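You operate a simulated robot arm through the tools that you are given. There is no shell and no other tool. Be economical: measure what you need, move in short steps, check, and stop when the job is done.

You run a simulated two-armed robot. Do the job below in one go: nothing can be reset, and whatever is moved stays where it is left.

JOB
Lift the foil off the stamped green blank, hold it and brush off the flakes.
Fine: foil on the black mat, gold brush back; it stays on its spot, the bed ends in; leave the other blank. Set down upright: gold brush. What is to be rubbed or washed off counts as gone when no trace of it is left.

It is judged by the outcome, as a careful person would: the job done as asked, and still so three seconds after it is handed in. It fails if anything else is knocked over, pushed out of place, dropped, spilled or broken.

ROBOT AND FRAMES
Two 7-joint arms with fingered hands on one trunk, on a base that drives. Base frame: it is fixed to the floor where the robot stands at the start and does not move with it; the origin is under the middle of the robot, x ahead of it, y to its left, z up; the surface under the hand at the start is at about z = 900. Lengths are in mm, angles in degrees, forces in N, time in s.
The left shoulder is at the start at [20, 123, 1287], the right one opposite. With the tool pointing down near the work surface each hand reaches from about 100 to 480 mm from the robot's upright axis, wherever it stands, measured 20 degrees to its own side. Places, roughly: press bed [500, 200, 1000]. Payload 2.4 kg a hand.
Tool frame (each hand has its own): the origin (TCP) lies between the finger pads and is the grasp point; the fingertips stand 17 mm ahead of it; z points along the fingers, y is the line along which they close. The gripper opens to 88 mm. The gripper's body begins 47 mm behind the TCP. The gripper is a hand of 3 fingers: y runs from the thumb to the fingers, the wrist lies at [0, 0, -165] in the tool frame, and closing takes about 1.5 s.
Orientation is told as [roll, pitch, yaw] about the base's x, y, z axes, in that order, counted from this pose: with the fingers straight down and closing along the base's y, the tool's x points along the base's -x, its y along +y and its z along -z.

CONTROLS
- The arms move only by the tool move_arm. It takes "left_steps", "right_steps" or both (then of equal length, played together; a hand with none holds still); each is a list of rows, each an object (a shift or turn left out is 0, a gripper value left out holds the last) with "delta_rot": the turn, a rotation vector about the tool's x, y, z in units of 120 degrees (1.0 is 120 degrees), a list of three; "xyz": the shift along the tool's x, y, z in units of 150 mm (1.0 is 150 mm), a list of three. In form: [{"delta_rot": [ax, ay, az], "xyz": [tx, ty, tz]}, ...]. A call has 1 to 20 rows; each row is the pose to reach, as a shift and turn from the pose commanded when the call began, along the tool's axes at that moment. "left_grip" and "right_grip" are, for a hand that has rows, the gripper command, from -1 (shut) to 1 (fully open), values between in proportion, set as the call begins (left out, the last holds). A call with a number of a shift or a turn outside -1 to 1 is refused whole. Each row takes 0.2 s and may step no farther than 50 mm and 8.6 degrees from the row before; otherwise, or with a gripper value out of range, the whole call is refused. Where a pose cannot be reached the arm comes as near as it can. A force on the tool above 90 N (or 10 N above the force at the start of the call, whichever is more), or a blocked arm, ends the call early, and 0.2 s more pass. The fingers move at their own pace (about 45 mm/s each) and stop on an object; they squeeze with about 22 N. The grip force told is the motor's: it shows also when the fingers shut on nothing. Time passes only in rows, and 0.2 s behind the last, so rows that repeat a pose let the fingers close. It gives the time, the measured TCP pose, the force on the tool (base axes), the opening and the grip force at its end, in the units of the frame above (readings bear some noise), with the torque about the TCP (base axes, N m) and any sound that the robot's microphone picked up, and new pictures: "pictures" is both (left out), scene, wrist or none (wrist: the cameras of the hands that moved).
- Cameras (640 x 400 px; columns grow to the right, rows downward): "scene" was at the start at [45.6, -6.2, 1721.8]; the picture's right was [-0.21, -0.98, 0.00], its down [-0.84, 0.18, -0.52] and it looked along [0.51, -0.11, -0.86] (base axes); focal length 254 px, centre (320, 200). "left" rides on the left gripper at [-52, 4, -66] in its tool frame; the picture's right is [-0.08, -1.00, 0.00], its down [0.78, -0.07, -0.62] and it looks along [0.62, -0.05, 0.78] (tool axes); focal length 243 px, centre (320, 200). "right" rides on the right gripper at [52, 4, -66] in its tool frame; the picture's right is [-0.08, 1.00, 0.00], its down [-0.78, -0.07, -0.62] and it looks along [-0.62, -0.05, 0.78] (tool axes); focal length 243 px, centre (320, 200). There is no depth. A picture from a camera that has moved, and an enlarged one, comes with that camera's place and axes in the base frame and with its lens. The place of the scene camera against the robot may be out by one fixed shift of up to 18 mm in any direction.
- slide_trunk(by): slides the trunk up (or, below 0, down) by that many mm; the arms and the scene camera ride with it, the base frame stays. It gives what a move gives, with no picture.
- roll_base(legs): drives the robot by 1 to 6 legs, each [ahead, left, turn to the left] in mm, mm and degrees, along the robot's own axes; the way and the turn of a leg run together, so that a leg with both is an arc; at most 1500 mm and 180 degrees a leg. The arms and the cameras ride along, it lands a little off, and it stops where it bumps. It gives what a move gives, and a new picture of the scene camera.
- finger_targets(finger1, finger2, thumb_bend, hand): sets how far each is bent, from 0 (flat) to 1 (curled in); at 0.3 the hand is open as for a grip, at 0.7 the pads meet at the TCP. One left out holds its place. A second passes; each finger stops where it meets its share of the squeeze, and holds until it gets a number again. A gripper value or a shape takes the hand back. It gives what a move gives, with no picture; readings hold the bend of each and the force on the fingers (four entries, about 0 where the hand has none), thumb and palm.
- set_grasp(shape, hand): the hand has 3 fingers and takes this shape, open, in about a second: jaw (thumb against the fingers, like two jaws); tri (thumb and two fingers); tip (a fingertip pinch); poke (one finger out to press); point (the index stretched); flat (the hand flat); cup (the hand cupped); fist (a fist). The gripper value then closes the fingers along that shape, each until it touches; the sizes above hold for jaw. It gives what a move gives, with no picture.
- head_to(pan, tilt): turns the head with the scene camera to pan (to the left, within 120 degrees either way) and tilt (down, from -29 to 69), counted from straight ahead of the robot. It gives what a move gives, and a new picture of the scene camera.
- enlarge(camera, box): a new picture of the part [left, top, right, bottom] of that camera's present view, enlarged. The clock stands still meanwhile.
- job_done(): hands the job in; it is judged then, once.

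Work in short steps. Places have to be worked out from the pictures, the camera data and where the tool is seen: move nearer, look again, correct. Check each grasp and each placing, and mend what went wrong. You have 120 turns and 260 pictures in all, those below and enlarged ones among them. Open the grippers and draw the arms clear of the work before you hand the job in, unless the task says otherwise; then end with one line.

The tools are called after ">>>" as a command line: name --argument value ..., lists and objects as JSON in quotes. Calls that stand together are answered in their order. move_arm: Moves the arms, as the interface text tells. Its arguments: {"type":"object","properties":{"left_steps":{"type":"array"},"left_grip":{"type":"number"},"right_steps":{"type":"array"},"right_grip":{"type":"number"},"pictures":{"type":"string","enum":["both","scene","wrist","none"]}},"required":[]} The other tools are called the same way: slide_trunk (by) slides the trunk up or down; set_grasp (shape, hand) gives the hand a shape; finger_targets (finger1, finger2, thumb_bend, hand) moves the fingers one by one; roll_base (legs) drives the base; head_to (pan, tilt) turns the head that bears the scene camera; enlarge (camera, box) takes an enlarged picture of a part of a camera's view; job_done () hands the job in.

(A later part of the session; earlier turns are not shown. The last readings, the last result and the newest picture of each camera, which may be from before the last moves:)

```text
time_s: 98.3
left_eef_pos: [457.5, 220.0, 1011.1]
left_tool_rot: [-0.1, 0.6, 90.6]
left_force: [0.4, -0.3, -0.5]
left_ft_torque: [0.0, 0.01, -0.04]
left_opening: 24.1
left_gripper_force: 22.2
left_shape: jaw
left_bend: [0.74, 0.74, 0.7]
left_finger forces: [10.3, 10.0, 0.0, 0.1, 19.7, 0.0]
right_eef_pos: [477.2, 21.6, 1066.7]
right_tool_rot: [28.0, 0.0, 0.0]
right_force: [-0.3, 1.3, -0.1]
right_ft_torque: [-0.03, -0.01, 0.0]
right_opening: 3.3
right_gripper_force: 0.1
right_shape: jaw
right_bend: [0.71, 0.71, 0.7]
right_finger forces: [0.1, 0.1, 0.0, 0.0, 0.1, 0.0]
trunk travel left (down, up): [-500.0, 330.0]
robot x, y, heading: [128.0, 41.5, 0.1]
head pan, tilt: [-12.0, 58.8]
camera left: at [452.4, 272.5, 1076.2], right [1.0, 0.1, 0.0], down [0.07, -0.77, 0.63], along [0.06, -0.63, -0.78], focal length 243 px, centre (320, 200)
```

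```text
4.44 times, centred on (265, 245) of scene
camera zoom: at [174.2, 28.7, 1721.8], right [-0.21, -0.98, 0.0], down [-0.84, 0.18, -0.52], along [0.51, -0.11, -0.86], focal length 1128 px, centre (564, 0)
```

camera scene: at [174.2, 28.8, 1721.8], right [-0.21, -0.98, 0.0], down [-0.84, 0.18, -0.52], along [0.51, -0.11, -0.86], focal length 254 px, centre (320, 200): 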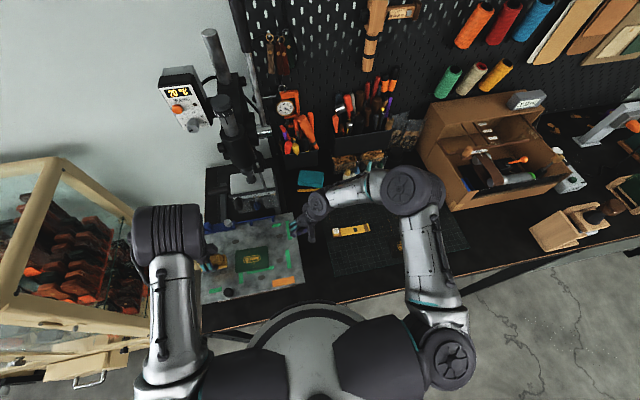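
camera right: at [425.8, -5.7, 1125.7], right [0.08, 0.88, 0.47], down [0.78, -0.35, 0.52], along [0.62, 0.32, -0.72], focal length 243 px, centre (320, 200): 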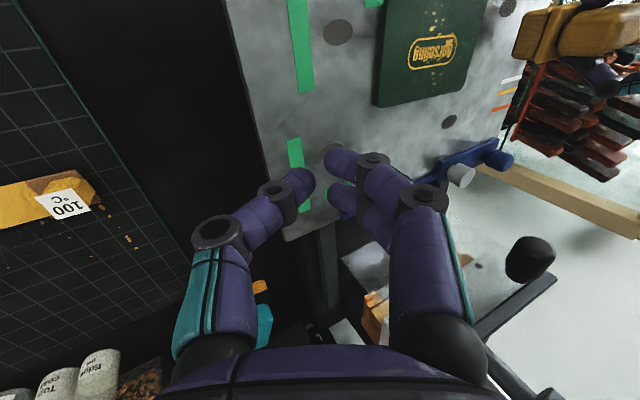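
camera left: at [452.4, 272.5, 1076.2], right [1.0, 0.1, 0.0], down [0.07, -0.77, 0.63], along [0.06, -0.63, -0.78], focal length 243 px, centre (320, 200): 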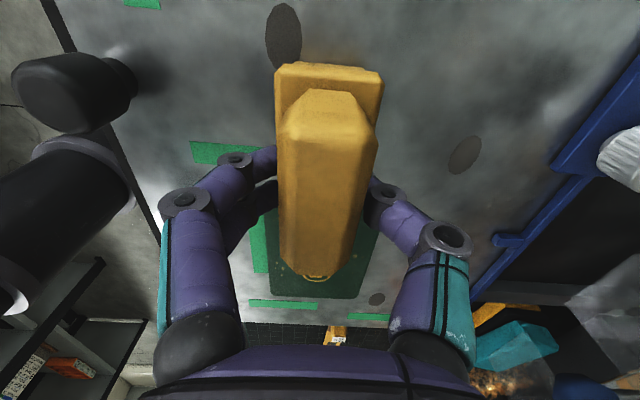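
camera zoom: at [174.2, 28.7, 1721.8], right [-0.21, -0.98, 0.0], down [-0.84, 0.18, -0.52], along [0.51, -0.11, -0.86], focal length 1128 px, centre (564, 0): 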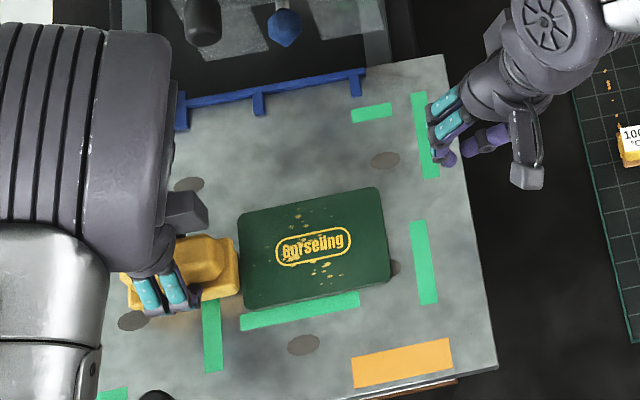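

Works well and the blank is squared. Comparing with the tape marks it needs about 6 mm more to the right. Push that, then lift.

>>> move_arm --left_steps '[{"xyz": [0.02, 0, 0]}, {"xyz": [0.04, 0, 0]}, {"xyz": [0.04, 0, 0]}]' --pictures "none"

>>> move_arm --left_steps '[{"xyz": [-0.1, 0, 0]}, {"xyz": [-0.1, 0, -0.2]}, {"xyz": [-0.1, 0.2, -0.3]}, {"xyz": [-0.1, 0.4, -0.3]}, {"xyz": [0.15, 0.45, -0.3]}, {"xyz": [0.4, 0.45, -0.3]}, {"xyz": [0.55, 0.45, -0.3]}]' --pictures "none"

>>> enlarge --camera "scene" --box '[200, 200, 330, 290]'

>>> enlarge --camera "right" --box '[200, 0, 520, 200]'

```text
time_s: 99.1
left_eef_pos: [457.1, 212.4, 1011.9]
left_tool_rot: [-0.1, 0.5, 90.6]
left_force: [0.7, 0.1, 0.1]
left_ft_torque: [-0.03, -0.02, -0.02]
left_opening: 24.2
left_gripper_force: 22.2
left_shape: jaw
left_bend: [0.74, 0.74, 0.7]
left_finger forces: [10.1, 10.2, 0.1, 0.1, 19.7, 0.0]
right_eef_pos: [478.9, 20.7, 1066.6]
right_tool_rot: [28.1, 0.0, 0.0]
right_force: [-0.5, 0.1, 0.5]
right_ft_torque: [-0.03, 0.02, 0.0]
right_opening: 3.4
right_gripper_force: 0.1
right_shape: jaw
right_bend: [0.71, 0.71, 0.7]
right_finger forces: [0.0, 0.0, 0.1, 0.1, 0.1, 0.1]
trunk travel left (down, up): [-500.0, 330.0]
robot x, y, heading: [128.0, 35.6, -0.1]
head pan, tilt: [-12.0, 58.8]
```

```text
time_s: 100.7
left_eef_pos: [391.0, 127.5, 1058.6]
left_tool_rot: [0.1, 0.5, 90.6]
left_force: [0.4, 0.4, -0.3]
left_ft_torque: [-0.03, 0.02, -0.02]
left_opening: 24.1
left_gripper_force: 22.2
left_shape: jaw
left_bend: [0.74, 0.74, 0.7]
left_finger forces: [9.1, 9.1, 0.1, 0.0, 19.1, 0.1]
right_eef_pos: [477.5, 21.3, 1066.6]
right_tool_rot: [28.0, 0.0, 0.0]
right_force: [-0.1, 1.1, 0.0]
right_ft_torque: [-0.01, -0.01, -0.01]
right_opening: 3.3
right_gripper_force: 0.1
right_shape: jaw
right_bend: [0.71, 0.71, 0.7]
right_finger forces: [0.0, 0.1, 0.0, 0.1, 0.0, 0.0]
trunk travel left (down, up): [-500.0, 330.0]
robot x, y, heading: [130.2, 36.4, 0.1]
head pan, tilt: [-12.0, 58.8]
```

```text
4.44 times, centred on (265, 245) of scene
camera zoom: at [174.3, 28.6, 1721.8], right [-0.21, -0.98, 0.0], down [-0.84, 0.18, -0.52], along [0.51, -0.11, -0.86], focal length 1128 px, centre (564, 0)
```

zoom: 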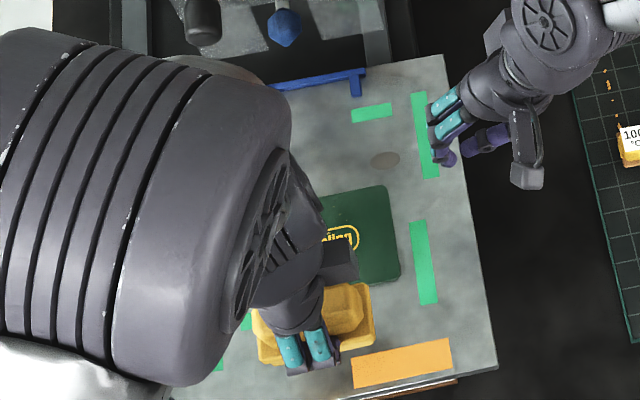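

```text
2.00 times, centred on (360, 100) of right
camera zoom: at [426.0, -5.6, 1125.4], right [0.08, 0.88, 0.47], down [0.78, -0.35, 0.52], along [0.62, 0.32, -0.72], focal length 485 px, centre (240, 400)
```

zoom: 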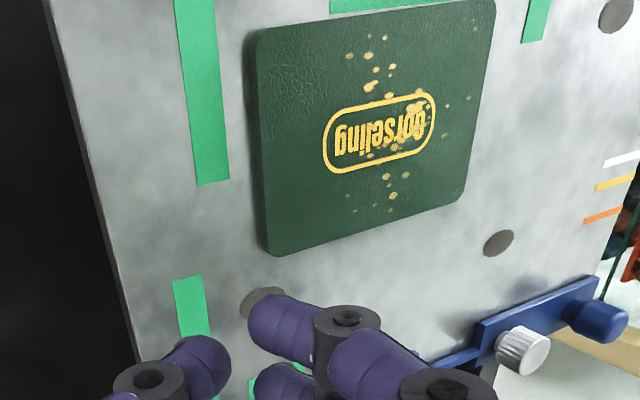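

By the same corner measurement, the blank needs +15 mm in x; y and rotation now match the original within 1 mm. Lower the brush near its front edge and push ahead with the long side.

>>> move_arm --left_steps '[{"xyz": [0, 0, 0.15]}, {"xyz": [0, 0, 0.3]}, {"xyz": [0, 0, 0.314]}, {"xyz": [0, -0.05, 0.314]}, {"xyz": [0, -0.1, 0.314]}, {"xyz": [0, -0.14, 0.314]}, {"xyz": [0, -0.17, 0.314]}, {"xyz": [0, -0.2, 0.314]}]' --pictures "none"

>>> enlarge --camera "right" --box '[200, 0, 520, 200]'

```text
time_s: 102.5
left_eef_pos: [419.7, 129.0, 1011.0]
left_tool_rot: [0.0, 0.6, 90.6]
left_force: [-1.2, -0.3, 1.1]
left_ft_torque: [-0.02, 0.07, 0.02]
left_opening: 23.9
left_gripper_force: 22.3
left_shape: jaw
left_bend: [0.74, 0.74, 0.7]
left_finger forces: [10.1, 9.8, 0.0, 0.0, 19.1, 0.0]
right_eef_pos: [478.7, 22.1, 1066.2]
right_tool_rot: [28.0, 0.0, 0.0]
right_force: [-0.7, -0.5, 0.2]
right_ft_torque: [0.01, -0.03, 0.01]
right_opening: 3.4
right_gripper_force: 0.1
right_shape: jaw
right_bend: [0.71, 0.71, 0.7]
right_finger forces: [0.0, 0.0, 0.0, 0.0, 0.1, 0.1]
trunk travel left (down, up): [-500.0, 330.0]
robot x, y, heading: [126.0, 33.6, -0.1]
head pan, tilt: [-12.0, 58.8]
```

```text
2.00 times, centred on (360, 100) of right
camera zoom: at [425.7, -5.6, 1125.5], right [0.08, 0.88, 0.47], down [0.78, -0.35, 0.52], along [0.62, 0.32, -0.72], focal length 485 px, centre (240, 400)
```

zoom: 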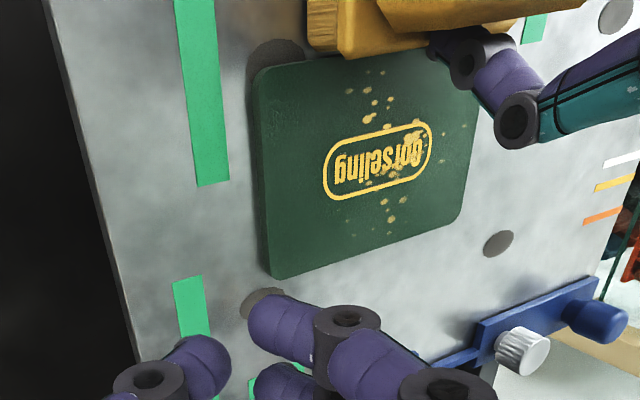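

Moved about 9 mm; 6 mm more.

>>> move_arm --left_steps '[{"xyz": [0, -0.02, 0]}, {"xyz": [0, -0.04, 0]}, {"xyz": [0, -0.04, 0]}]' --pictures "none"

>>> move_arm --left_steps '[{"xyz": [0, 0.06, 0]}, {"xyz": [0, 0.06, -0.2]}, {"xyz": [-0.2, 0.06, -0.4]}, {"xyz": [-0.5, 0.06, -0.5]}, {"xyz": [-0.7, -0.1, -0.5]}, {"xyz": [-0.8, -0.3, -0.5]}]' --pictures "none"

>>> enlarge --camera "right" --box '[200, 0, 520, 200]'

>>> enlarge --camera "scene" --box '[230, 220, 310, 280]'

```text
time_s: 103.3
left_eef_pos: [426.9, 129.9, 1010.0]
left_tool_rot: [-0.1, 0.6, 90.6]
left_force: [-3.0, 0.4, 3.6]
left_ft_torque: [0.0, 0.14, -0.01]
left_opening: 23.7
left_gripper_force: 21.7
left_shape: jaw
left_bend: [0.74, 0.74, 0.7]
left_finger forces: [10.9, 10.5, 0.0, 0.1, 18.9, 0.1]
right_eef_pos: [478.6, 21.4, 1066.7]
right_tool_rot: [28.0, 0.0, -0.1]
right_force: [0.1, 0.2, -1.0]
right_ft_torque: [0.03, 0.01, 0.01]
right_opening: 3.5
right_gripper_force: 0.0
right_shape: jaw
right_bend: [0.71, 0.71, 0.7]
right_finger forces: [0.0, 0.0, 0.0, 0.0, 0.0, 0.0]
trunk travel left (down, up): [-500.0, 330.0]
robot x, y, heading: [130.4, 34.5, 0.1]
head pan, tilt: [-12.0, 58.8]
```

```text
time_s: 104.7
left_eef_pos: [469.4, 252.5, 1085.2]
left_tool_rot: [0.1, 0.6, 90.6]
left_force: [-0.1, -1.0, -1.1]
left_ft_torque: [0.04, 0.02, -0.01]
left_opening: 23.7
left_gripper_force: 21.6
left_shape: jaw
left_bend: [0.74, 0.74, 0.7]
left_finger forces: [9.0, 9.3, 0.0, 0.1, 19.2, 0.0]
right_eef_pos: [479.5, 21.8, 1065.9]
right_tool_rot: [28.0, 0.0, 0.0]
right_force: [-0.1, -0.1, -0.5]
right_ft_torque: [-0.02, 0.03, 0.0]
right_opening: 3.6
right_gripper_force: 0.0
right_shape: jaw
right_bend: [0.71, 0.71, 0.7]
right_finger forces: [0.0, 0.1, 0.0, 0.0, 0.0, 0.0]
trunk travel left (down, up): [-500.0, 330.0]
robot x, y, heading: [129.4, 34.8, -0.0]
head pan, tilt: [-12.0, 58.8]
```

```text
2.00 times, centred on (360, 100) of right
camera zoom: at [426.1, -5.3, 1125.3], right [0.08, 0.88, 0.47], down [0.78, -0.35, 0.52], along [0.62, 0.32, -0.72], focal length 485 px, centre (240, 400)
```

zoom: 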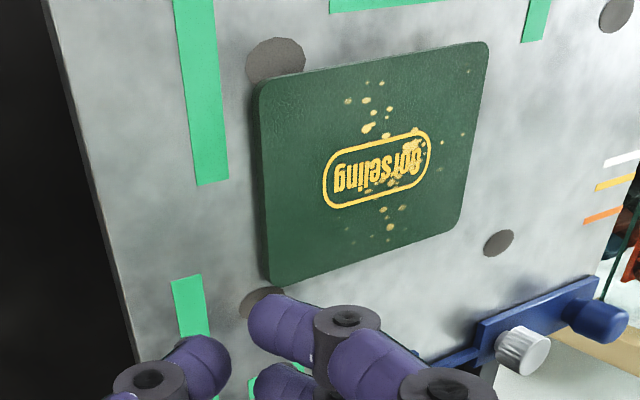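

```text
6.67 times, centred on (270, 250) of scene
camera zoom: at [174.6, 29.1, 1721.8], right [-0.21, -0.98, 0.0], down [-0.84, 0.18, -0.52], along [0.51, -0.11, -0.86], focal length 1692 px, centre (653, -133)
```

zoom: 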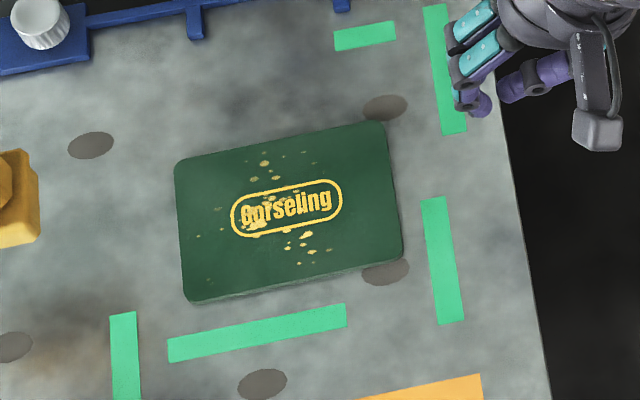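

Position now matches the original against the ovals and tape to 1–2 mm. Now hold again with the right thumb at the clear right edge, pressing more firmly this time.

>>> move_arm --right_steps '[{"xyz": [0.02, 0.12, 0.24]}, {"xyz": [0.02, 0.25, 0.48]}, {"xyz": [0.02, 0.19, 0.59]}, {"xyz": [0.02, 0.16, 0.65]}, {"xyz": [0.02, 0.14, 0.69]}, {"xyz": [0.02, 0.128, 0.71]}]' --pictures "none"

>>> move_arm --right_steps '[{"xyz": [0, -0.01, 0.018]}, {"xyz": [0, -0.019, 0.035]}]' --pictures "wrist"

```text
time_s: 106.1
left_eef_pos: [468.4, 252.9, 1085.0]
left_tool_rot: [0.0, 0.6, 90.6]
left_force: [1.0, -0.9, 0.1]
left_ft_torque: [-0.05, -0.01, 0.0]
left_opening: 23.7
left_gripper_force: 21.6
left_shape: jaw
left_bend: [0.74, 0.74, 0.7]
left_finger forces: [9.0, 9.1, 0.1, 0.0, 19.2, 0.0]
right_eef_pos: [476.1, 88.6, 983.0]
right_tool_rot: [28.2, -0.2, 0.0]
right_force: [-1.1, 1.9, 26.9]
right_ft_torque: [0.31, 0.01, 0.0]
right_opening: 7.8
right_gripper_force: 14.1
right_shape: jaw
right_bend: [0.76, 0.76, 0.8]
right_finger forces: [14.5, 14.5, 0.0, 0.1, 0.1, 0.0]
trunk travel left (down, up): [-500.0, 330.0]
robot x, y, heading: [131.4, 34.9, -0.3]
head pan, tilt: [-12.0, 58.8]
```

```text
time_s: 106.7
left_eef_pos: [466.3, 254.0, 1086.6]
left_tool_rot: [-0.1, 0.7, 90.6]
left_force: [0.6, -0.1, -0.8]
left_ft_torque: [-0.02, 0.01, -0.02]
left_opening: 23.6
left_gripper_force: 22.2
left_shape: jaw
left_bend: [0.74, 0.74, 0.7]
left_finger forces: [8.9, 9.2, 0.0, 0.0, 19.1, 0.0]
right_eef_pos: [475.8, 90.6, 979.2]
right_tool_rot: [28.3, -0.6, -0.1]
right_force: [5.3, 6.8, 65.1]
right_ft_torque: [0.81, 0.02, -0.07]
right_opening: 9.7
right_gripper_force: 22.1
right_shape: jaw
right_bend: [0.81, 0.81, 0.84]
right_finger forces: [35.8, 35.4, 0.1, 0.0, 0.0, 0.0]
trunk travel left (down, up): [-500.0, 330.0]
robot x, y, heading: [127.0, 32.5, -0.1]
head pan, tilt: [-12.0, 58.8]
camera right: at [422.5, 63.9, 1037.5], right [0.08, 0.88, 0.47], down [0.77, -0.35, 0.52], along [0.63, 0.32, -0.71], focal length 243 px, centre (320, 200)
```

right: 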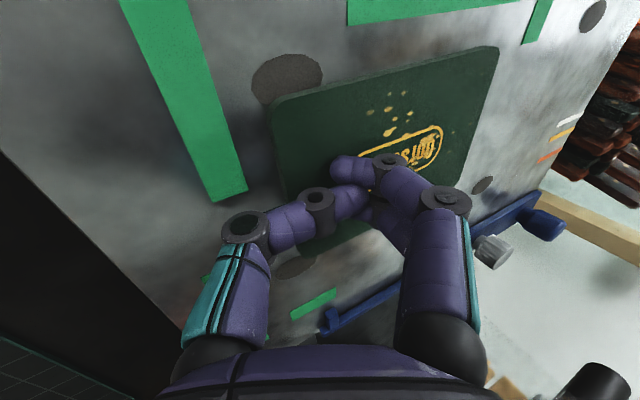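

65 N is too much; back off to the previous level (about 25 N).

>>> move_arm --right_steps '[{"xyz": [0, 0.01, -0.018]}, {"xyz": [0, 0.019, -0.035]}, {"xyz": [0, 0.019, -0.035]}]' --pictures "none"

>>> enlarge --camera "scene" --box '[230, 220, 310, 280]'

```text
time_s: 107.5
left_eef_pos: [468.5, 253.5, 1086.6]
left_tool_rot: [0.0, 0.5, 90.6]
left_force: [0.4, -0.1, -0.9]
left_ft_torque: [-0.01, 0.0, -0.02]
left_opening: 23.7
left_gripper_force: 22.2
left_shape: jaw
left_bend: [0.74, 0.74, 0.7]
left_finger forces: [9.1, 9.2, 0.1, 0.0, 19.1, 0.0]
right_eef_pos: [474.7, 90.9, 982.6]
right_tool_rot: [28.1, -0.1, -0.2]
right_force: [9.1, 7.8, 41.0]
right_ft_torque: [0.58, -0.08, -0.1]
right_opening: 7.9
right_gripper_force: 22.3
right_shape: jaw
right_bend: [0.79, 0.78, 0.83]
right_finger forces: [23.0, 23.1, 0.0, 0.1, 0.0, 0.1]
trunk travel left (down, up): [-500.0, 330.0]
robot x, y, heading: [130.9, 36.2, 0.1]
head pan, tilt: [-12.0, 58.8]
```

```text
6.67 times, centred on (270, 250) of scene
camera zoom: at [172.9, 29.7, 1721.9], right [-0.21, -0.98, 0.0], down [-0.84, 0.18, -0.52], along [0.51, -0.11, -0.85], focal length 1692 px, centre (653, -133)
```

zoom: 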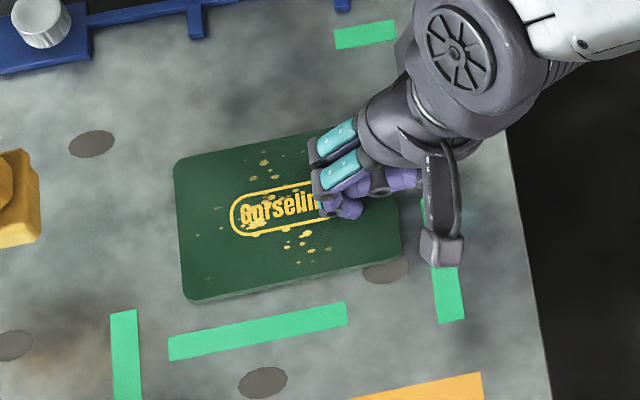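

Blank is firmly held (41 N) and hasn't shifted. Bring the brush over the far lane (x≈491, y≈155).

>>> move_arm --left_steps '[{"xyz": [0.2, -0.07, 0]}, {"xyz": [0.4, -0.15, 0.05]}, {"xyz": [0.58, -0.15, 0.2]}, {"xyz": [0.65, -0.15, 0.4]}, {"xyz": [0.65, -0.15, 0.46]}]' --pictures "none"

>>> enlarge --camera "right" --box '[260, 20, 560, 220]'

```text
time_s: 108.7
left_eef_pos: [494.0, 156.0, 1015.6]
left_tool_rot: [0.0, 0.6, 90.5]
left_force: [-0.4, -0.6, -0.3]
left_ft_torque: [-0.03, -0.01, -0.01]
left_opening: 23.9
left_gripper_force: 22.1
left_shape: jaw
left_bend: [0.74, 0.74, 0.7]
left_finger forces: [8.9, 9.2, 0.1, 0.2, 19.0, 0.1]
right_eef_pos: [474.8, 90.2, 981.1]
right_tool_rot: [28.1, -0.2, -0.1]
right_force: [9.7, 7.5, 40.7]
right_ft_torque: [0.53, -0.07, -0.11]
right_opening: 7.6
right_gripper_force: 21.5
right_shape: jaw
right_bend: [0.78, 0.78, 0.83]
right_finger forces: [23.2, 23.5, 0.0, 0.0, 0.1, 0.0]
trunk travel left (down, up): [-500.0, 330.0]
robot x, y, heading: [127.1, 33.7, 0.1]
head pan, tilt: [-12.0, 58.8]
```

```text
2.00 times, centred on (410, 120) of right
camera zoom: at [422.8, 63.4, 1040.1], right [0.08, 0.88, 0.47], down [0.78, -0.35, 0.52], along [0.62, 0.32, -0.71], focal length 485 px, centre (140, 360)
```

zoom: 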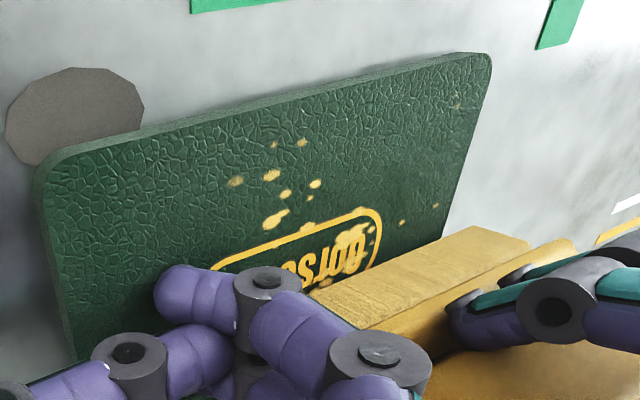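

>>> move_arm --left_steps '[{"xyz": [0, 0, 0.006]}, {"xyz": [0, 0, 0.009]}]' --pictures "none"

```text
time_s: 109.3
left_eef_pos: [494.3, 156.0, 1015.4]
left_tool_rot: [-0.1, 0.6, 90.7]
left_force: [1.2, 2.2, 8.2]
left_ft_torque: [0.05, 0.08, -0.05]
left_opening: 23.8
left_gripper_force: 22.0
left_shape: jaw
left_bend: [0.74, 0.74, 0.7]
left_finger forces: [10.6, 9.4, 0.1, 0.1, 20.7, 0.0]
right_eef_pos: [475.2, 90.5, 982.6]
right_tool_rot: [28.1, -0.2, 0.0]
right_force: [10.2, 6.3, 40.8]
right_ft_torque: [0.5, -0.09, -0.12]
right_opening: 7.3
right_gripper_force: 21.9
right_shape: jaw
right_bend: [0.78, 0.78, 0.83]
right_finger forces: [22.7, 22.9, 0.0, 0.0, 0.0, 0.0]
trunk travel left (down, up): [-500.0, 330.0]
robot x, y, heading: [127.6, 32.8, -0.2]
head pan, tilt: [-12.0, 58.8]
```

8 N contact. One stroke left and back, then check.

>>> move_arm --left_steps '[{"xyz": [-0.06, 0, 0]}, {"xyz": [-0.12, 0, 0]}, {"xyz": [-0.18, 0, 0]}, {"xyz": [-0.24, 0, 0]}, {"xyz": [-0.3, 0, 0]}]' --pictures "none"

>>> enlarge --camera "right" --box '[260, 20, 560, 220]'

```text
time_s: 110.5
left_eef_pos: [492.2, 199.1, 1016.0]
left_tool_rot: [-0.1, 0.6, 90.6]
left_force: [0.2, -1.6, 2.4]
left_ft_torque: [-0.06, 0.06, 0.03]
left_opening: 23.9
left_gripper_force: 21.9
left_shape: jaw
left_bend: [0.74, 0.75, 0.7]
left_finger forces: [8.4, 14.5, 0.1, 0.1, 19.8, 0.1]
right_eef_pos: [473.7, 89.4, 980.9]
right_tool_rot: [28.0, -0.1, -0.1]
right_force: [0.1, 6.1, 41.9]
right_ft_torque: [0.46, -0.03, 0.02]
right_opening: 6.9
right_gripper_force: 22.3
right_shape: jaw
right_bend: [0.79, 0.79, 0.83]
right_finger forces: [24.2, 24.2, 0.0, 0.0, 0.0, 0.1]
trunk travel left (down, up): [-500.0, 330.0]
robot x, y, heading: [128.8, 34.9, -0.3]
head pan, tilt: [-12.0, 58.8]
```

```text
2.00 times, centred on (410, 120) of right
camera zoom: at [420.9, 63.0, 1040.0], right [0.08, 0.88, 0.47], down [0.78, -0.35, 0.52], along [0.62, 0.32, -0.72], focal length 485 px, centre (140, 360)
```

zoom: 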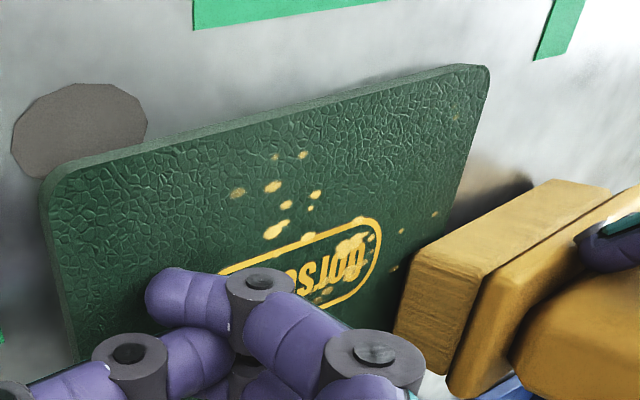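

Far-side flakes are fading and the hold stays at 42 N. Continue scrubbing this lane.

>>> move_arm --left_steps '[{"xyz": [0.08, 0, 0]}, {"xyz": [0.16, 0, 0]}, {"xyz": [0.24, 0, 0]}, {"xyz": [0.33, 0, 0]}, {"xyz": [0.25, 0, 0]}, {"xyz": [0.17, 0, 0]}, {"xyz": [0.09, 0, 0]}, {"xyz": [0.0, 0, 0]}, {"xyz": [0.08, 0, 0]}, {"xyz": [0.16, 0, 0]}, {"xyz": [0.24, 0, 0]}, {"xyz": [0.33, 0, 0]}, {"xyz": [0.25, 0, 0]}, {"xyz": [0.17, 0, 0]}, {"xyz": [0.09, 0, 0]}, {"xyz": [0.0, 0, 0]}]' --pictures "none"

>>> enlarge --camera "right" --box '[260, 20, 560, 220]'

```text
time_s: 113.9
left_eef_pos: [490.9, 199.7, 1014.9]
left_tool_rot: [-0.1, 0.6, 90.6]
left_force: [-0.5, 0.5, 1.2]
left_ft_torque: [-0.04, 0.01, 0.03]
left_opening: 24.4
left_gripper_force: 21.9
left_shape: jaw
left_bend: [0.75, 0.75, 0.7]
left_finger forces: [8.9, 14.7, 0.2, 0.1, 20.3, 0.0]
right_eef_pos: [472.8, 90.1, 982.2]
right_tool_rot: [28.1, -0.1, 0.0]
right_force: [-0.1, 8.1, 43.5]
right_ft_torque: [0.45, -0.02, 0.0]
right_opening: 6.3
right_gripper_force: 21.8
right_shape: jaw
right_bend: [0.79, 0.79, 0.83]
right_finger forces: [25.1, 25.1, 0.0, 0.0, 0.0, 0.0]
trunk travel left (down, up): [-500.0, 330.0]
robot x, y, heading: [127.5, 34.9, 0.2]
head pan, tilt: [-12.0, 58.8]
```

```text
2.00 times, centred on (410, 120) of right
camera zoom: at [420.9, 63.5, 1040.2], right [0.08, 0.88, 0.47], down [0.78, -0.35, 0.52], along [0.62, 0.32, -0.71], focal length 485 px, centre (140, 360)
```

zoom: 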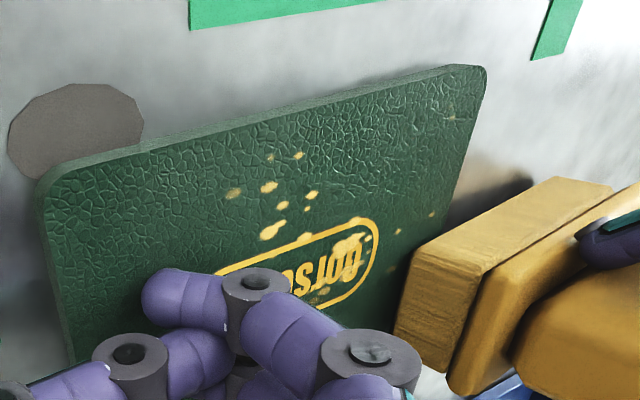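

Lane A is improving. Now the near lane (x≈465): lift, shift, lower to the same height and scrub.

>>> move_arm --left_steps '[{"xyz": [0, 0, -0.08]}, {"xyz": [0.0, 0.17, -0.08]}, {"xyz": [0.15, 0.17, -0.08]}, {"xyz": [0.3, 0.17, -0.08]}, {"xyz": [0.3, 0.17, -0.02]}, {"xyz": [0.3, 0.17, 0.0]}, {"xyz": [0.22, 0.17, 0]}, {"xyz": [0.14, 0.17, 0]}, {"xyz": [0.06, 0.17, 0]}, {"xyz": [0.0, 0.17, 0]}, {"xyz": [0.08, 0.17, 0]}, {"xyz": [0.16, 0.17, 0]}, {"xyz": [0.24, 0.17, 0]}, {"xyz": [0.32, 0.17, 0]}, {"xyz": [0.24, 0.17, 0]}, {"xyz": [0.16, 0.17, 0]}, {"xyz": [0.08, 0.17, 0]}, {"xyz": [0.0, 0.17, 0]}]' --pictures "none"

>>> enlarge --camera "right" --box '[260, 20, 560, 220]'

```text
time_s: 117.7
left_eef_pos: [465.6, 198.2, 1013.6]
left_tool_rot: [-0.1, 0.6, 90.6]
left_force: [0.5, -0.8, 2.8]
left_ft_torque: [-0.06, 0.05, 0.03]
left_opening: 23.6
left_gripper_force: 21.5
left_shape: jaw
left_bend: [0.75, 0.75, 0.7]
left_finger forces: [9.2, 13.3, 0.0, 0.1, 21.5, 0.1]
right_eef_pos: [473.3, 90.2, 982.3]
right_tool_rot: [28.1, -0.2, -0.1]
right_force: [-0.9, 7.2, 41.5]
right_ft_torque: [0.46, 0.03, 0.01]
right_opening: 6.4
right_gripper_force: 21.7
right_shape: jaw
right_bend: [0.79, 0.79, 0.83]
right_finger forces: [24.4, 24.5, 0.0, 0.0, 0.0, 0.0]
trunk travel left (down, up): [-500.0, 330.0]
robot x, y, heading: [126.9, 36.1, -0.2]
head pan, tilt: [-12.0, 58.8]
```

```text
2.00 times, centred on (410, 120) of right
camera zoom: at [420.9, 63.2, 1040.3], right [0.08, 0.88, 0.47], down [0.78, -0.35, 0.52], along [0.62, 0.32, -0.71], focal length 485 px, centre (140, 360)
```

zoom: 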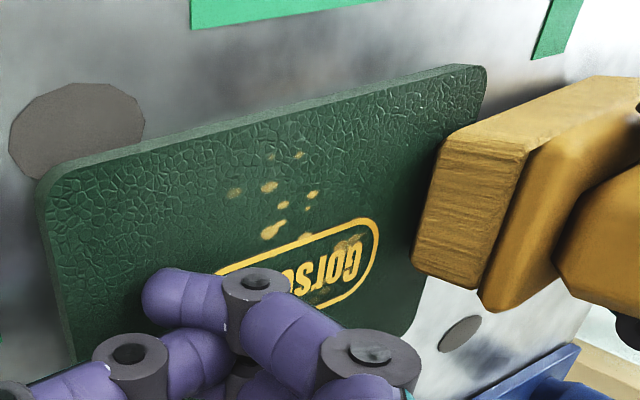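

Good progress: the stamp is clearing. The remaining flakes are at y≈115–135, near side. Do shorter strokes further right (y 147↔172).

>>> move_arm --left_steps '[{"xyz": [0.09, 0.03, 0]}, {"xyz": [0.18, 0.03, 0]}, {"xyz": [0.26, 0.03, 0]}, {"xyz": [0.34, 0.03, 0]}, {"xyz": [0.26, 0.03, 0]}, {"xyz": [0.18, 0.03, 0]}, {"xyz": [0.26, 0.03, 0]}, {"xyz": [0.34, 0.03, 0]}, {"xyz": [0.26, 0.03, 0]}, {"xyz": [0.18, 0.03, 0]}, {"xyz": [0.26, 0.03, 0]}, {"xyz": [0.34, 0.03, 0]}, {"xyz": [0.26, 0.03, 0]}, {"xyz": [0.18, 0.03, 0]}, {"xyz": [0.26, 0.03, 0]}, {"xyz": [0.34, 0.03, 0]}, {"xyz": [0.26, 0.03, 0]}, {"xyz": [0.18, 0.03, 0]}, {"xyz": [0.09, 0.03, 0]}, {"xyz": [0.0, 0.03, 0]}]' --pictures "none"

>>> enlarge --camera "right" --box '[260, 20, 560, 220]'

```text
time_s: 121.9
left_eef_pos: [460.8, 198.1, 1014.0]
left_tool_rot: [0.0, 0.5, 90.7]
left_force: [-0.1, -0.6, 2.9]
left_ft_torque: [-0.02, 0.09, 0.04]
left_opening: 25.0
left_gripper_force: 21.9
left_shape: jaw
left_bend: [0.75, 0.75, 0.7]
left_finger forces: [9.7, 13.9, 0.0, 0.0, 22.4, 0.0]
right_eef_pos: [473.5, 89.6, 983.0]
right_tool_rot: [28.1, -0.3, 0.0]
right_force: [0.7, 8.3, 43.2]
right_ft_torque: [0.47, 0.04, -0.02]
right_opening: 6.1
right_gripper_force: 22.2
right_shape: jaw
right_bend: [0.79, 0.79, 0.84]
right_finger forces: [25.1, 25.1, 0.0, 0.0, 0.0, 0.1]
trunk travel left (down, up): [-500.0, 330.0]
robot x, y, heading: [127.4, 31.6, 0.0]
head pan, tilt: [-12.0, 58.8]
```

```text
2.00 times, centred on (410, 120) of right
camera zoom: at [420.8, 63.4, 1040.3], right [0.08, 0.88, 0.47], down [0.78, -0.35, 0.52], along [0.62, 0.32, -0.71], focal length 485 px, centre (140, 360)
```

zoom: 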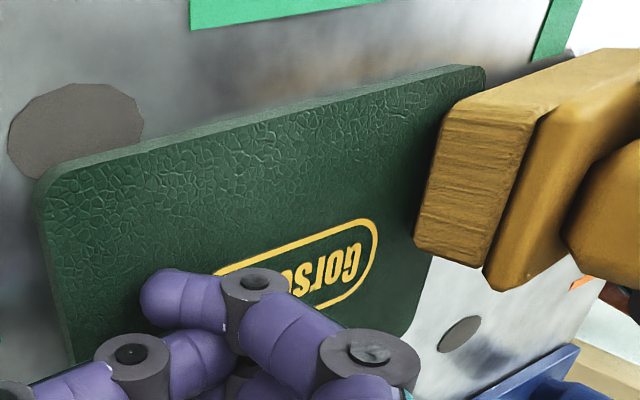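

Near side is clean. Now repeat the short strokes on the far lane (x≈493).

>>> move_arm --left_steps '[{"xyz": [0, 0, -0.08]}, {"xyz": [0.1, -0.1, -0.08]}, {"xyz": [0.2, -0.21, -0.08]}, {"xyz": [0.3, -0.21, -0.03]}, {"xyz": [0.34, -0.21, 0]}, {"xyz": [0.26, -0.21, 0]}, {"xyz": [0.18, -0.21, 0]}, {"xyz": [0.26, -0.21, 0]}, {"xyz": [0.34, -0.21, 0]}, {"xyz": [0.26, -0.21, 0]}, {"xyz": [0.18, -0.21, 0]}, {"xyz": [0.26, -0.21, 0]}, {"xyz": [0.34, -0.21, 0]}, {"xyz": [0.26, -0.21, 0]}, {"xyz": [0.18, -0.21, 0]}, {"xyz": [0.26, -0.21, 0]}, {"xyz": [0.34, -0.21, 0]}, {"xyz": [0.26, -0.21, 0]}, {"xyz": [0.18, -0.21, 0]}, {"xyz": [0.09, -0.21, 0]}]' --pictures "none"

>>> move_arm --left_steps '[{"xyz": [-0.1, 0, 0]}, {"xyz": [-0.15, 0, -0.2]}, {"xyz": [-0.3, 0, -0.4]}, {"xyz": [-0.4, 0, -0.5]}]' --pictures "both"

>>> enlarge --camera "scene" --box '[230, 220, 310, 280]'

```text
time_s: 126.1
left_eef_pos: [492.5, 185.8, 1015.5]
left_tool_rot: [-0.1, 0.6, 90.6]
left_force: [1.2, -4.4, 10.7]
left_ft_torque: [-0.23, 0.13, 0.04]
left_opening: 24.6
left_gripper_force: 22.1
left_shape: jaw
left_bend: [0.75, 0.75, 0.7]
left_finger forces: [8.7, 21.9, 0.0, 0.1, 25.7, 0.2]
right_eef_pos: [472.7, 90.7, 982.3]
right_tool_rot: [28.0, -0.2, 0.0]
right_force: [0.1, 8.6, 41.8]
right_ft_torque: [0.45, 0.01, 0.02]
right_opening: 6.1
right_gripper_force: 22.1
right_shape: jaw
right_bend: [0.79, 0.79, 0.84]
right_finger forces: [24.1, 24.3, 0.1, 0.0, 0.0, 0.1]
trunk travel left (down, up): [-500.0, 330.0]
robot x, y, heading: [128.0, 34.9, -0.1]
head pan, tilt: [-12.0, 58.8]
```

```text
time_s: 127.1
left_eef_pos: [491.8, 247.4, 1090.2]
left_tool_rot: [-0.2, 0.6, 90.7]
left_force: [0.1, -0.5, -1.6]
left_ft_torque: [0.01, 0.05, -0.01]
left_opening: 23.8
left_gripper_force: 22.3
left_shape: jaw
left_bend: [0.75, 0.74, 0.7]
left_finger forces: [9.6, 9.0, 0.0, 0.0, 20.6, 0.1]
right_eef_pos: [473.6, 90.5, 983.3]
right_tool_rot: [28.1, -0.2, 0.0]
right_force: [-1.2, 7.6, 43.7]
right_ft_torque: [0.43, 0.03, 0.0]
right_opening: 6.1
right_gripper_force: 22.0
right_shape: jaw
right_bend: [0.79, 0.79, 0.84]
right_finger forces: [25.0, 25.1, 0.0, 0.0, 0.0, 0.0]
trunk travel left (down, up): [-500.0, 330.0]
robot x, y, heading: [128.6, 33.9, -0.1]
head pan, tilt: [-12.0, 58.8]
camera scene: at [170.4, 29.9, 1722.0], right [-0.21, -0.98, 0.0], down [-0.84, 0.18, -0.52], along [0.51, -0.11, -0.85], focal length 254 px, centre (320, 200)
camera left: at [487.3, 299.9, 1155.5], right [1.0, 0.1, 0.0], down [0.07, -0.77, 0.63], along [0.06, -0.63, -0.78], focal length 243 px, centre (320, 200)
```

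scene: 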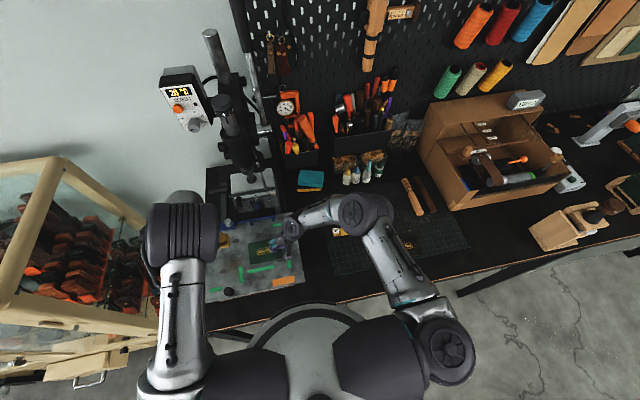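
left: 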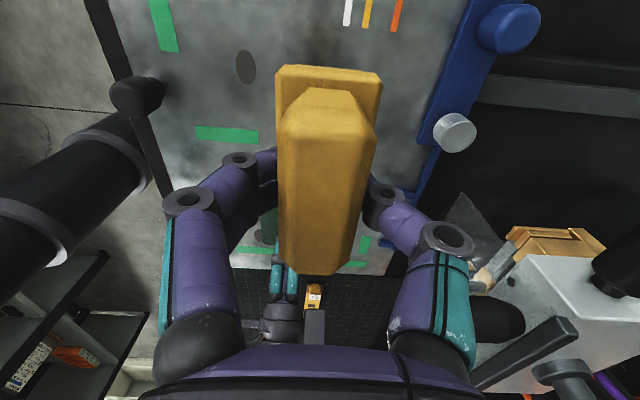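

```text
6.67 times, centred on (270, 250) of scene
camera zoom: at [170.4, 29.9, 1722.0], right [-0.21, -0.98, 0.0], down [-0.84, 0.18, -0.52], along [0.51, -0.11, -0.85], focal length 1692 px, centre (653, -133)
```

zoom: 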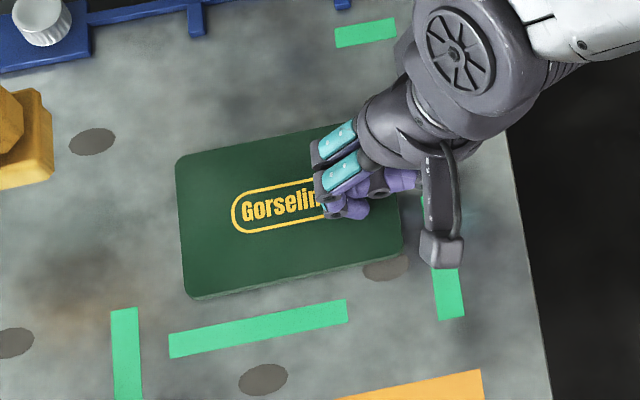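

The visible face is clean and in place. Lift the right hand straight up to check under it.

>>> move_arm --right_steps '[{"xyz": [0, 0.03, -0.06]}, {"xyz": [0, 0.094, -0.177]}, {"xyz": [0, 0.1, -0.4]}, {"xyz": [0, 0.0, -0.6]}, {"xyz": [0, -0.2, -0.7]}]' --pictures "none"

>>> enlarge --camera "scene" --box '[230, 220, 310, 280]'

>>> enlarge --camera "right" --box '[220, 0, 540, 200]'

```text
time_s: 128.3
left_eef_pos: [494.3, 245.5, 1089.4]
left_tool_rot: [0.1, 0.4, 90.6]
left_force: [0.8, -0.6, -0.5]
left_ft_torque: [0.0, 0.02, 0.0]
left_opening: 23.8
left_gripper_force: 21.8
left_shape: jaw
left_bend: [0.75, 0.74, 0.7]
left_finger forces: [9.6, 9.1, 0.0, 0.0, 20.6, 0.0]
right_eef_pos: [476.7, 12.7, 1060.2]
right_tool_rot: [27.9, 0.0, 0.0]
right_force: [-0.1, 0.2, -0.8]
right_ft_torque: [0.01, 0.01, 0.01]
right_opening: 0.3
right_gripper_force: 22.1
right_shape: jaw
right_bend: [0.76, 0.76, 0.83]
right_finger forces: [0.1, 0.0, 0.1, 0.1, 0.0, 0.1]
trunk travel left (down, up): [-500.0, 330.0]
robot x, y, heading: [124.9, 35.6, 0.1]
head pan, tilt: [-12.0, 58.8]
```

```text
6.67 times, centred on (270, 250) of scene
camera zoom: at [174.3, 27.9, 1721.8], right [-0.21, -0.98, 0.0], down [-0.84, 0.18, -0.52], along [0.51, -0.11, -0.86], focal length 1692 px, centre (653, -133)
```

zoom: 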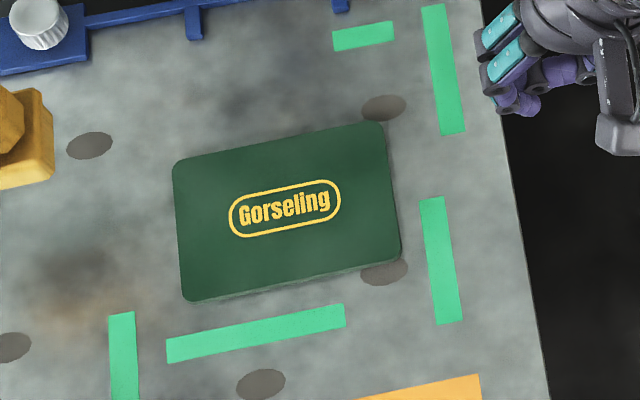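

```text
2.00 times, centred on (380, 100) of right
camera zoom: at [424.9, -14.7, 1118.8], right [0.08, 0.88, 0.47], down [0.78, -0.35, 0.52], along [0.62, 0.32, -0.72], focal length 485 px, centre (200, 400)
```

zoom: 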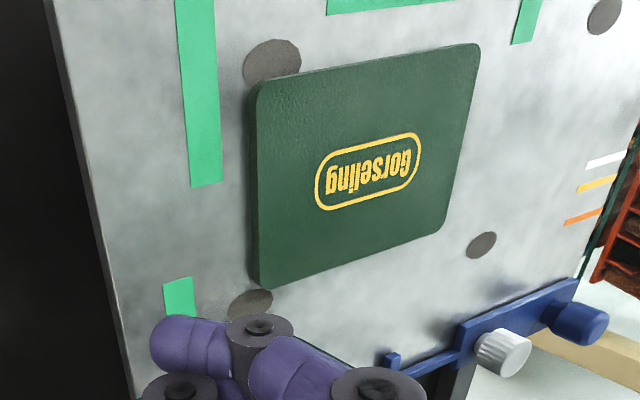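

The blank is spotless and in its place. Now return the brush: retract the right hand high, bring the left hand to its carrying pose.

>>> move_arm --right_steps '[{"xyz": [0.1, 0, -0.2], "delta_rot": [0.06, 0, 0]}, {"xyz": [0.3, 0, -0.4], "delta_rot": [0.12, 0, 0]}, {"xyz": [0.5, -0.1, -0.6], "delta_rot": [0.18, 0, 0]}, {"xyz": [0.7, -0.2, -0.8], "delta_rot": [0.233, 0, 0]}, {"xyz": [0.9, -0.3, -0.95], "delta_rot": [0.233, 0, 0]}]' --right_grip 0.6 --left_steps '[{"xyz": [0.1, 0.1, -0.05]}, {"xyz": [0.25, 0.2, -0.05]}, {"xyz": [0.4, 0.3, -0.05]}, {"xyz": [0.55, 0.4, -0.05]}, {"xyz": [0.62, 0.42, -0.05]}]' --pictures "none"

>>> roll_base --legs '[[0, -316, 0]]'

```text
time_s: 129.5
left_eef_pos: [430.9, 151.1, 1097.6]
left_tool_rot: [0.0, 0.6, 90.7]
left_force: [0.2, 0.1, -1.0]
left_ft_torque: [0.0, 0.03, 0.0]
left_opening: 23.7
left_gripper_force: 21.8
left_shape: jaw
left_bend: [0.75, 0.74, 0.7]
left_finger forces: [9.6, 9.0, 0.0, 0.1, 20.6, 0.0]
right_eef_pos: [342.0, -94.8, 1166.6]
right_tool_rot: [0.0, -0.1, 0.0]
right_force: [-0.9, -0.5, 0.1]
right_ft_torque: [-0.01, -0.01, 0.02]
right_opening: 70.0
right_gripper_force: 0.2
right_shape: jaw
right_bend: [0.59, 0.59, 0.55]
right_finger forces: [0.0, 0.0, 0.0, 0.1, 0.0, 0.0]
trunk travel left (down, up): [-500.0, 330.0]
robot x, y, heading: [125.5, 32.0, 0.2]
head pan, tilt: [-12.0, 58.8]
```

```text
time_s: 131.6
left_eef_pos: [431.6, -157.3, 1097.6]
left_tool_rot: [-0.1, 0.6, 90.9]
left_force: [-1.2, -0.3, -1.3]
left_ft_torque: [-0.01, 0.02, 0.04]
left_opening: 24.0
left_gripper_force: 21.7
left_shape: jaw
left_bend: [0.75, 0.74, 0.7]
left_finger forces: [9.6, 9.1, 0.1, 0.1, 20.5, 0.1]
right_eef_pos: [343.4, -404.6, 1167.6]
right_tool_rot: [0.0, -0.1, 0.3]
right_force: [0.4, 1.0, 0.6]
right_ft_torque: [0.01, 0.0, -0.01]
right_opening: 70.2
right_gripper_force: 0.0
right_shape: jaw
right_bend: [0.59, 0.59, 0.55]
right_finger forces: [0.0, 0.0, 0.0, 0.0, 0.1, 0.0]
trunk travel left (down, up): [-500.0, 330.0]
robot x, y, heading: [128.3, -274.9, 0.3]
head pan, tilt: [-12.0, 58.8]
camera scene: at [174.8, -282.4, 1721.8], right [-0.2, -0.98, 0.0], down [-0.84, 0.17, -0.52], along [0.51, -0.1, -0.86], focal length 254 px, centre (320, 200)
```

scene: 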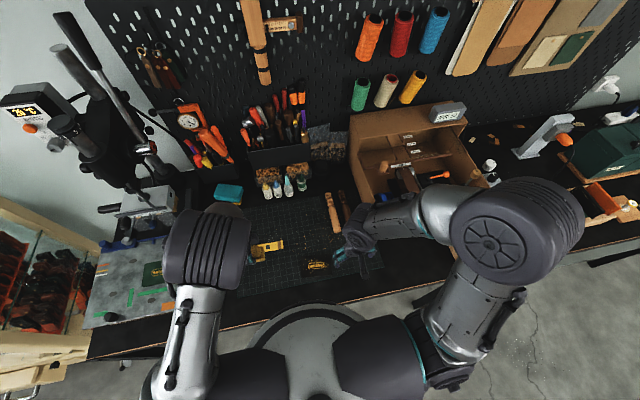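

Lower the brush back at its home spot ([430,-167]), first to 10 mm above.

>>> move_arm --left_steps '[{"xyz": [0.067, 0.009, 0], "delta_rot": [0, 0, 0.008]}, {"xyz": [0.067, 0.009, 0.3], "delta_rot": [0, 0, 0.008]}, {"xyz": [0.067, 0.009, 0.6], "delta_rot": [0, 0, 0.008]}, {"xyz": [0.067, 0.009, 0.85], "delta_rot": [0, 0, 0.008]}, {"xyz": [0.067, 0.009, 0.95], "delta_rot": [0, 0, 0.008]}]' --pictures "wrist"

```text
time_s: 132.8
left_eef_pos: [431.6, -168.2, 954.2]
left_tool_rot: [0.0, 0.6, 89.9]
left_force: [-0.4, 0.1, -0.5]
left_ft_torque: [-0.01, 0.0, -0.03]
left_opening: 23.5
left_gripper_force: 21.9
left_shape: jaw
left_bend: [0.75, 0.74, 0.71]
left_finger forces: [9.7, 9.0, 0.1, 0.0, 20.1, 0.0]
right_eef_pos: [344.8, -403.4, 1168.3]
right_tool_rot: [-0.1, 0.0, 0.3]
right_force: [0.0, 0.0, 0.4]
right_ft_torque: [-0.05, -0.03, 0.02]
right_opening: 70.0
right_gripper_force: 0.0
right_shape: jaw
right_bend: [0.59, 0.59, 0.55]
right_finger forces: [0.0, 0.0, 0.1, 0.1, 0.1, 0.0]
trunk travel left (down, up): [-500.0, 330.0]
robot x, y, heading: [130.2, -273.8, -0.1]
head pan, tilt: [-12.0, 58.8]
camera left: at [427.5, -114.6, 1019.4], right [1.0, 0.08, 0.0], down [0.06, -0.77, 0.63], along [0.05, -0.63, -0.78], focal length 243 px, centre (320, 200)
```

left: 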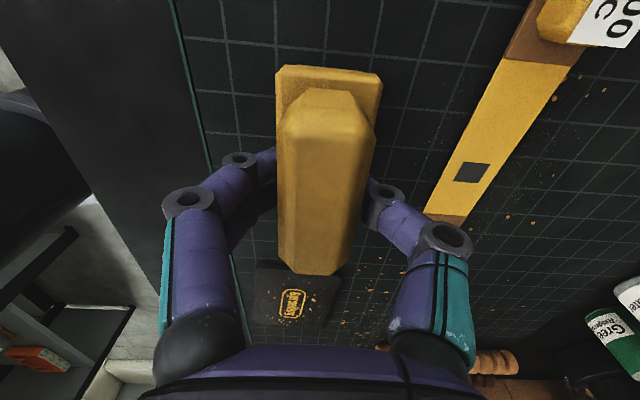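

>>> move_arm --left_steps '[{"xyz": [0, 0, 0.03]}, {"xyz": [0, 0, 0.05]}, {"xyz": [0, 0, 0.06]}]' --pictures "none"

```text
time_s: 133.6
left_eef_pos: [430.5, -167.8, 946.3]
left_tool_rot: [0.0, 0.6, 89.9]
left_force: [-0.2, -0.5, 1.6]
left_ft_torque: [-0.01, 0.02, 0.01]
left_opening: 22.9
left_gripper_force: 22.2
left_shape: jaw
left_bend: [0.75, 0.74, 0.71]
left_finger forces: [10.0, 9.1, 0.0, 0.1, 20.8, 0.0]
right_eef_pos: [344.2, -404.5, 1166.8]
right_tool_rot: [0.0, 0.0, 0.3]
right_force: [0.0, 1.1, -0.1]
right_ft_torque: [-0.02, -0.02, 0.01]
right_opening: 70.2
right_gripper_force: 0.0
right_shape: jaw
right_bend: [0.59, 0.59, 0.55]
right_finger forces: [0.0, 0.0, 0.0, 0.0, 0.1, 0.0]
trunk travel left (down, up): [-500.0, 330.0]
robot x, y, heading: [128.3, -275.9, 0.2]
head pan, tilt: [-12.0, 58.8]
```

Contact is starting (1.6 N). One more fraction of a mm, then open and rise.

>>> move_arm --left_steps '[{"xyz": [0, 0, 0.004]}, {"xyz": [0, 0, 0.006]}]' --pictures "none"

>>> move_arm --left_steps '[{}, {}, {}, {}, {}, {}]' --left_grip 0.6 --pictures "none"

>>> move_arm --left_steps '[{"xyz": [0, 0, -0.25]}, {"xyz": [0, 0, -0.5]}, {"xyz": [0, 0, -0.8]}, {"xyz": [0, 0, -1.0]}]' --pictures "wrist"

```text
time_s: 134.2
left_eef_pos: [429.8, -168.5, 945.3]
left_tool_rot: [0.0, 0.5, 89.9]
left_force: [1.7, -0.7, 7.3]
left_ft_torque: [0.02, -0.01, -0.04]
left_opening: 23.2
left_gripper_force: 21.5
left_shape: jaw
left_bend: [0.75, 0.75, 0.71]
left_finger forces: [11.4, 10.4, 0.0, 0.1, 24.8, 0.1]
right_eef_pos: [344.6, -403.7, 1167.6]
right_tool_rot: [0.0, 0.0, 0.3]
right_force: [0.6, 0.7, -0.1]
right_ft_torque: [0.01, -0.04, 0.0]
right_opening: 70.3
right_gripper_force: 0.1
right_shape: jaw
right_bend: [0.59, 0.59, 0.55]
right_finger forces: [0.0, 0.1, 0.1, 0.1, 0.0, 0.0]
trunk travel left (down, up): [-500.0, 330.0]
robot x, y, heading: [129.4, -277.5, 0.1]
head pan, tilt: [-12.0, 58.8]
```

```text
time_s: 135.6
left_eef_pos: [430.0, -168.3, 944.8]
left_tool_rot: [0.0, 0.6, 89.9]
left_force: [-0.2, -0.4, -0.2]
left_ft_torque: [-0.02, 0.01, 0.02]
left_opening: 70.3
left_gripper_force: 0.1
left_shape: jaw
left_bend: [0.59, 0.59, 0.55]
left_finger forces: [0.0, 0.0, 0.0, 0.0, 0.0, 0.0]
right_eef_pos: [345.0, -403.7, 1167.0]
right_tool_rot: [0.0, 0.0, 0.3]
right_force: [0.2, 0.5, 0.5]
right_ft_torque: [0.01, 0.02, 0.0]
right_opening: 70.3
right_gripper_force: 0.0
right_shape: jaw
right_bend: [0.59, 0.59, 0.55]
right_finger forces: [0.0, 0.0, 0.1, 0.1, 0.0, 0.1]
trunk travel left (down, up): [-500.0, 330.0]
robot x, y, heading: [129.9, -272.3, 0.3]
head pan, tilt: [-12.0, 58.8]
```

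```text
time_s: 136.6
left_eef_pos: [430.3, -166.8, 1095.8]
left_tool_rot: [0.0, 0.5, 89.9]
left_force: [0.4, -0.9, 0.2]
left_ft_torque: [-0.01, -0.02, 0.0]
left_opening: 70.0
left_gripper_force: 0.1
left_shape: jaw
left_bend: [0.59, 0.59, 0.55]
left_finger forces: [0.1, 0.1, 0.0, 0.0, 0.0, 0.1]
right_eef_pos: [343.7, -403.4, 1168.1]
right_tool_rot: [0.0, -0.1, 0.4]
right_force: [0.1, -0.1, 0.0]
right_ft_torque: [0.0, 0.01, 0.01]
right_opening: 70.2
right_gripper_force: 0.0
right_shape: jaw
right_bend: [0.59, 0.59, 0.55]
right_finger forces: [0.1, 0.1, 0.0, 0.0, 0.1, 0.1]
trunk travel left (down, up): [-500.0, 330.0]
robot x, y, heading: [126.3, -274.6, 0.3]
head pan, tilt: [-12.0, 58.8]
camera left: at [427.2, -114.0, 1160.8], right [1.0, 0.08, 0.0], down [0.07, -0.77, 0.63], along [0.05, -0.63, -0.78], focal length 243 px, centre (320, 200)
```

left: 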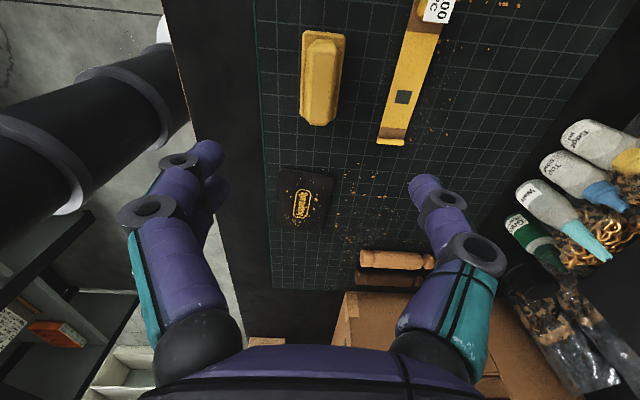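

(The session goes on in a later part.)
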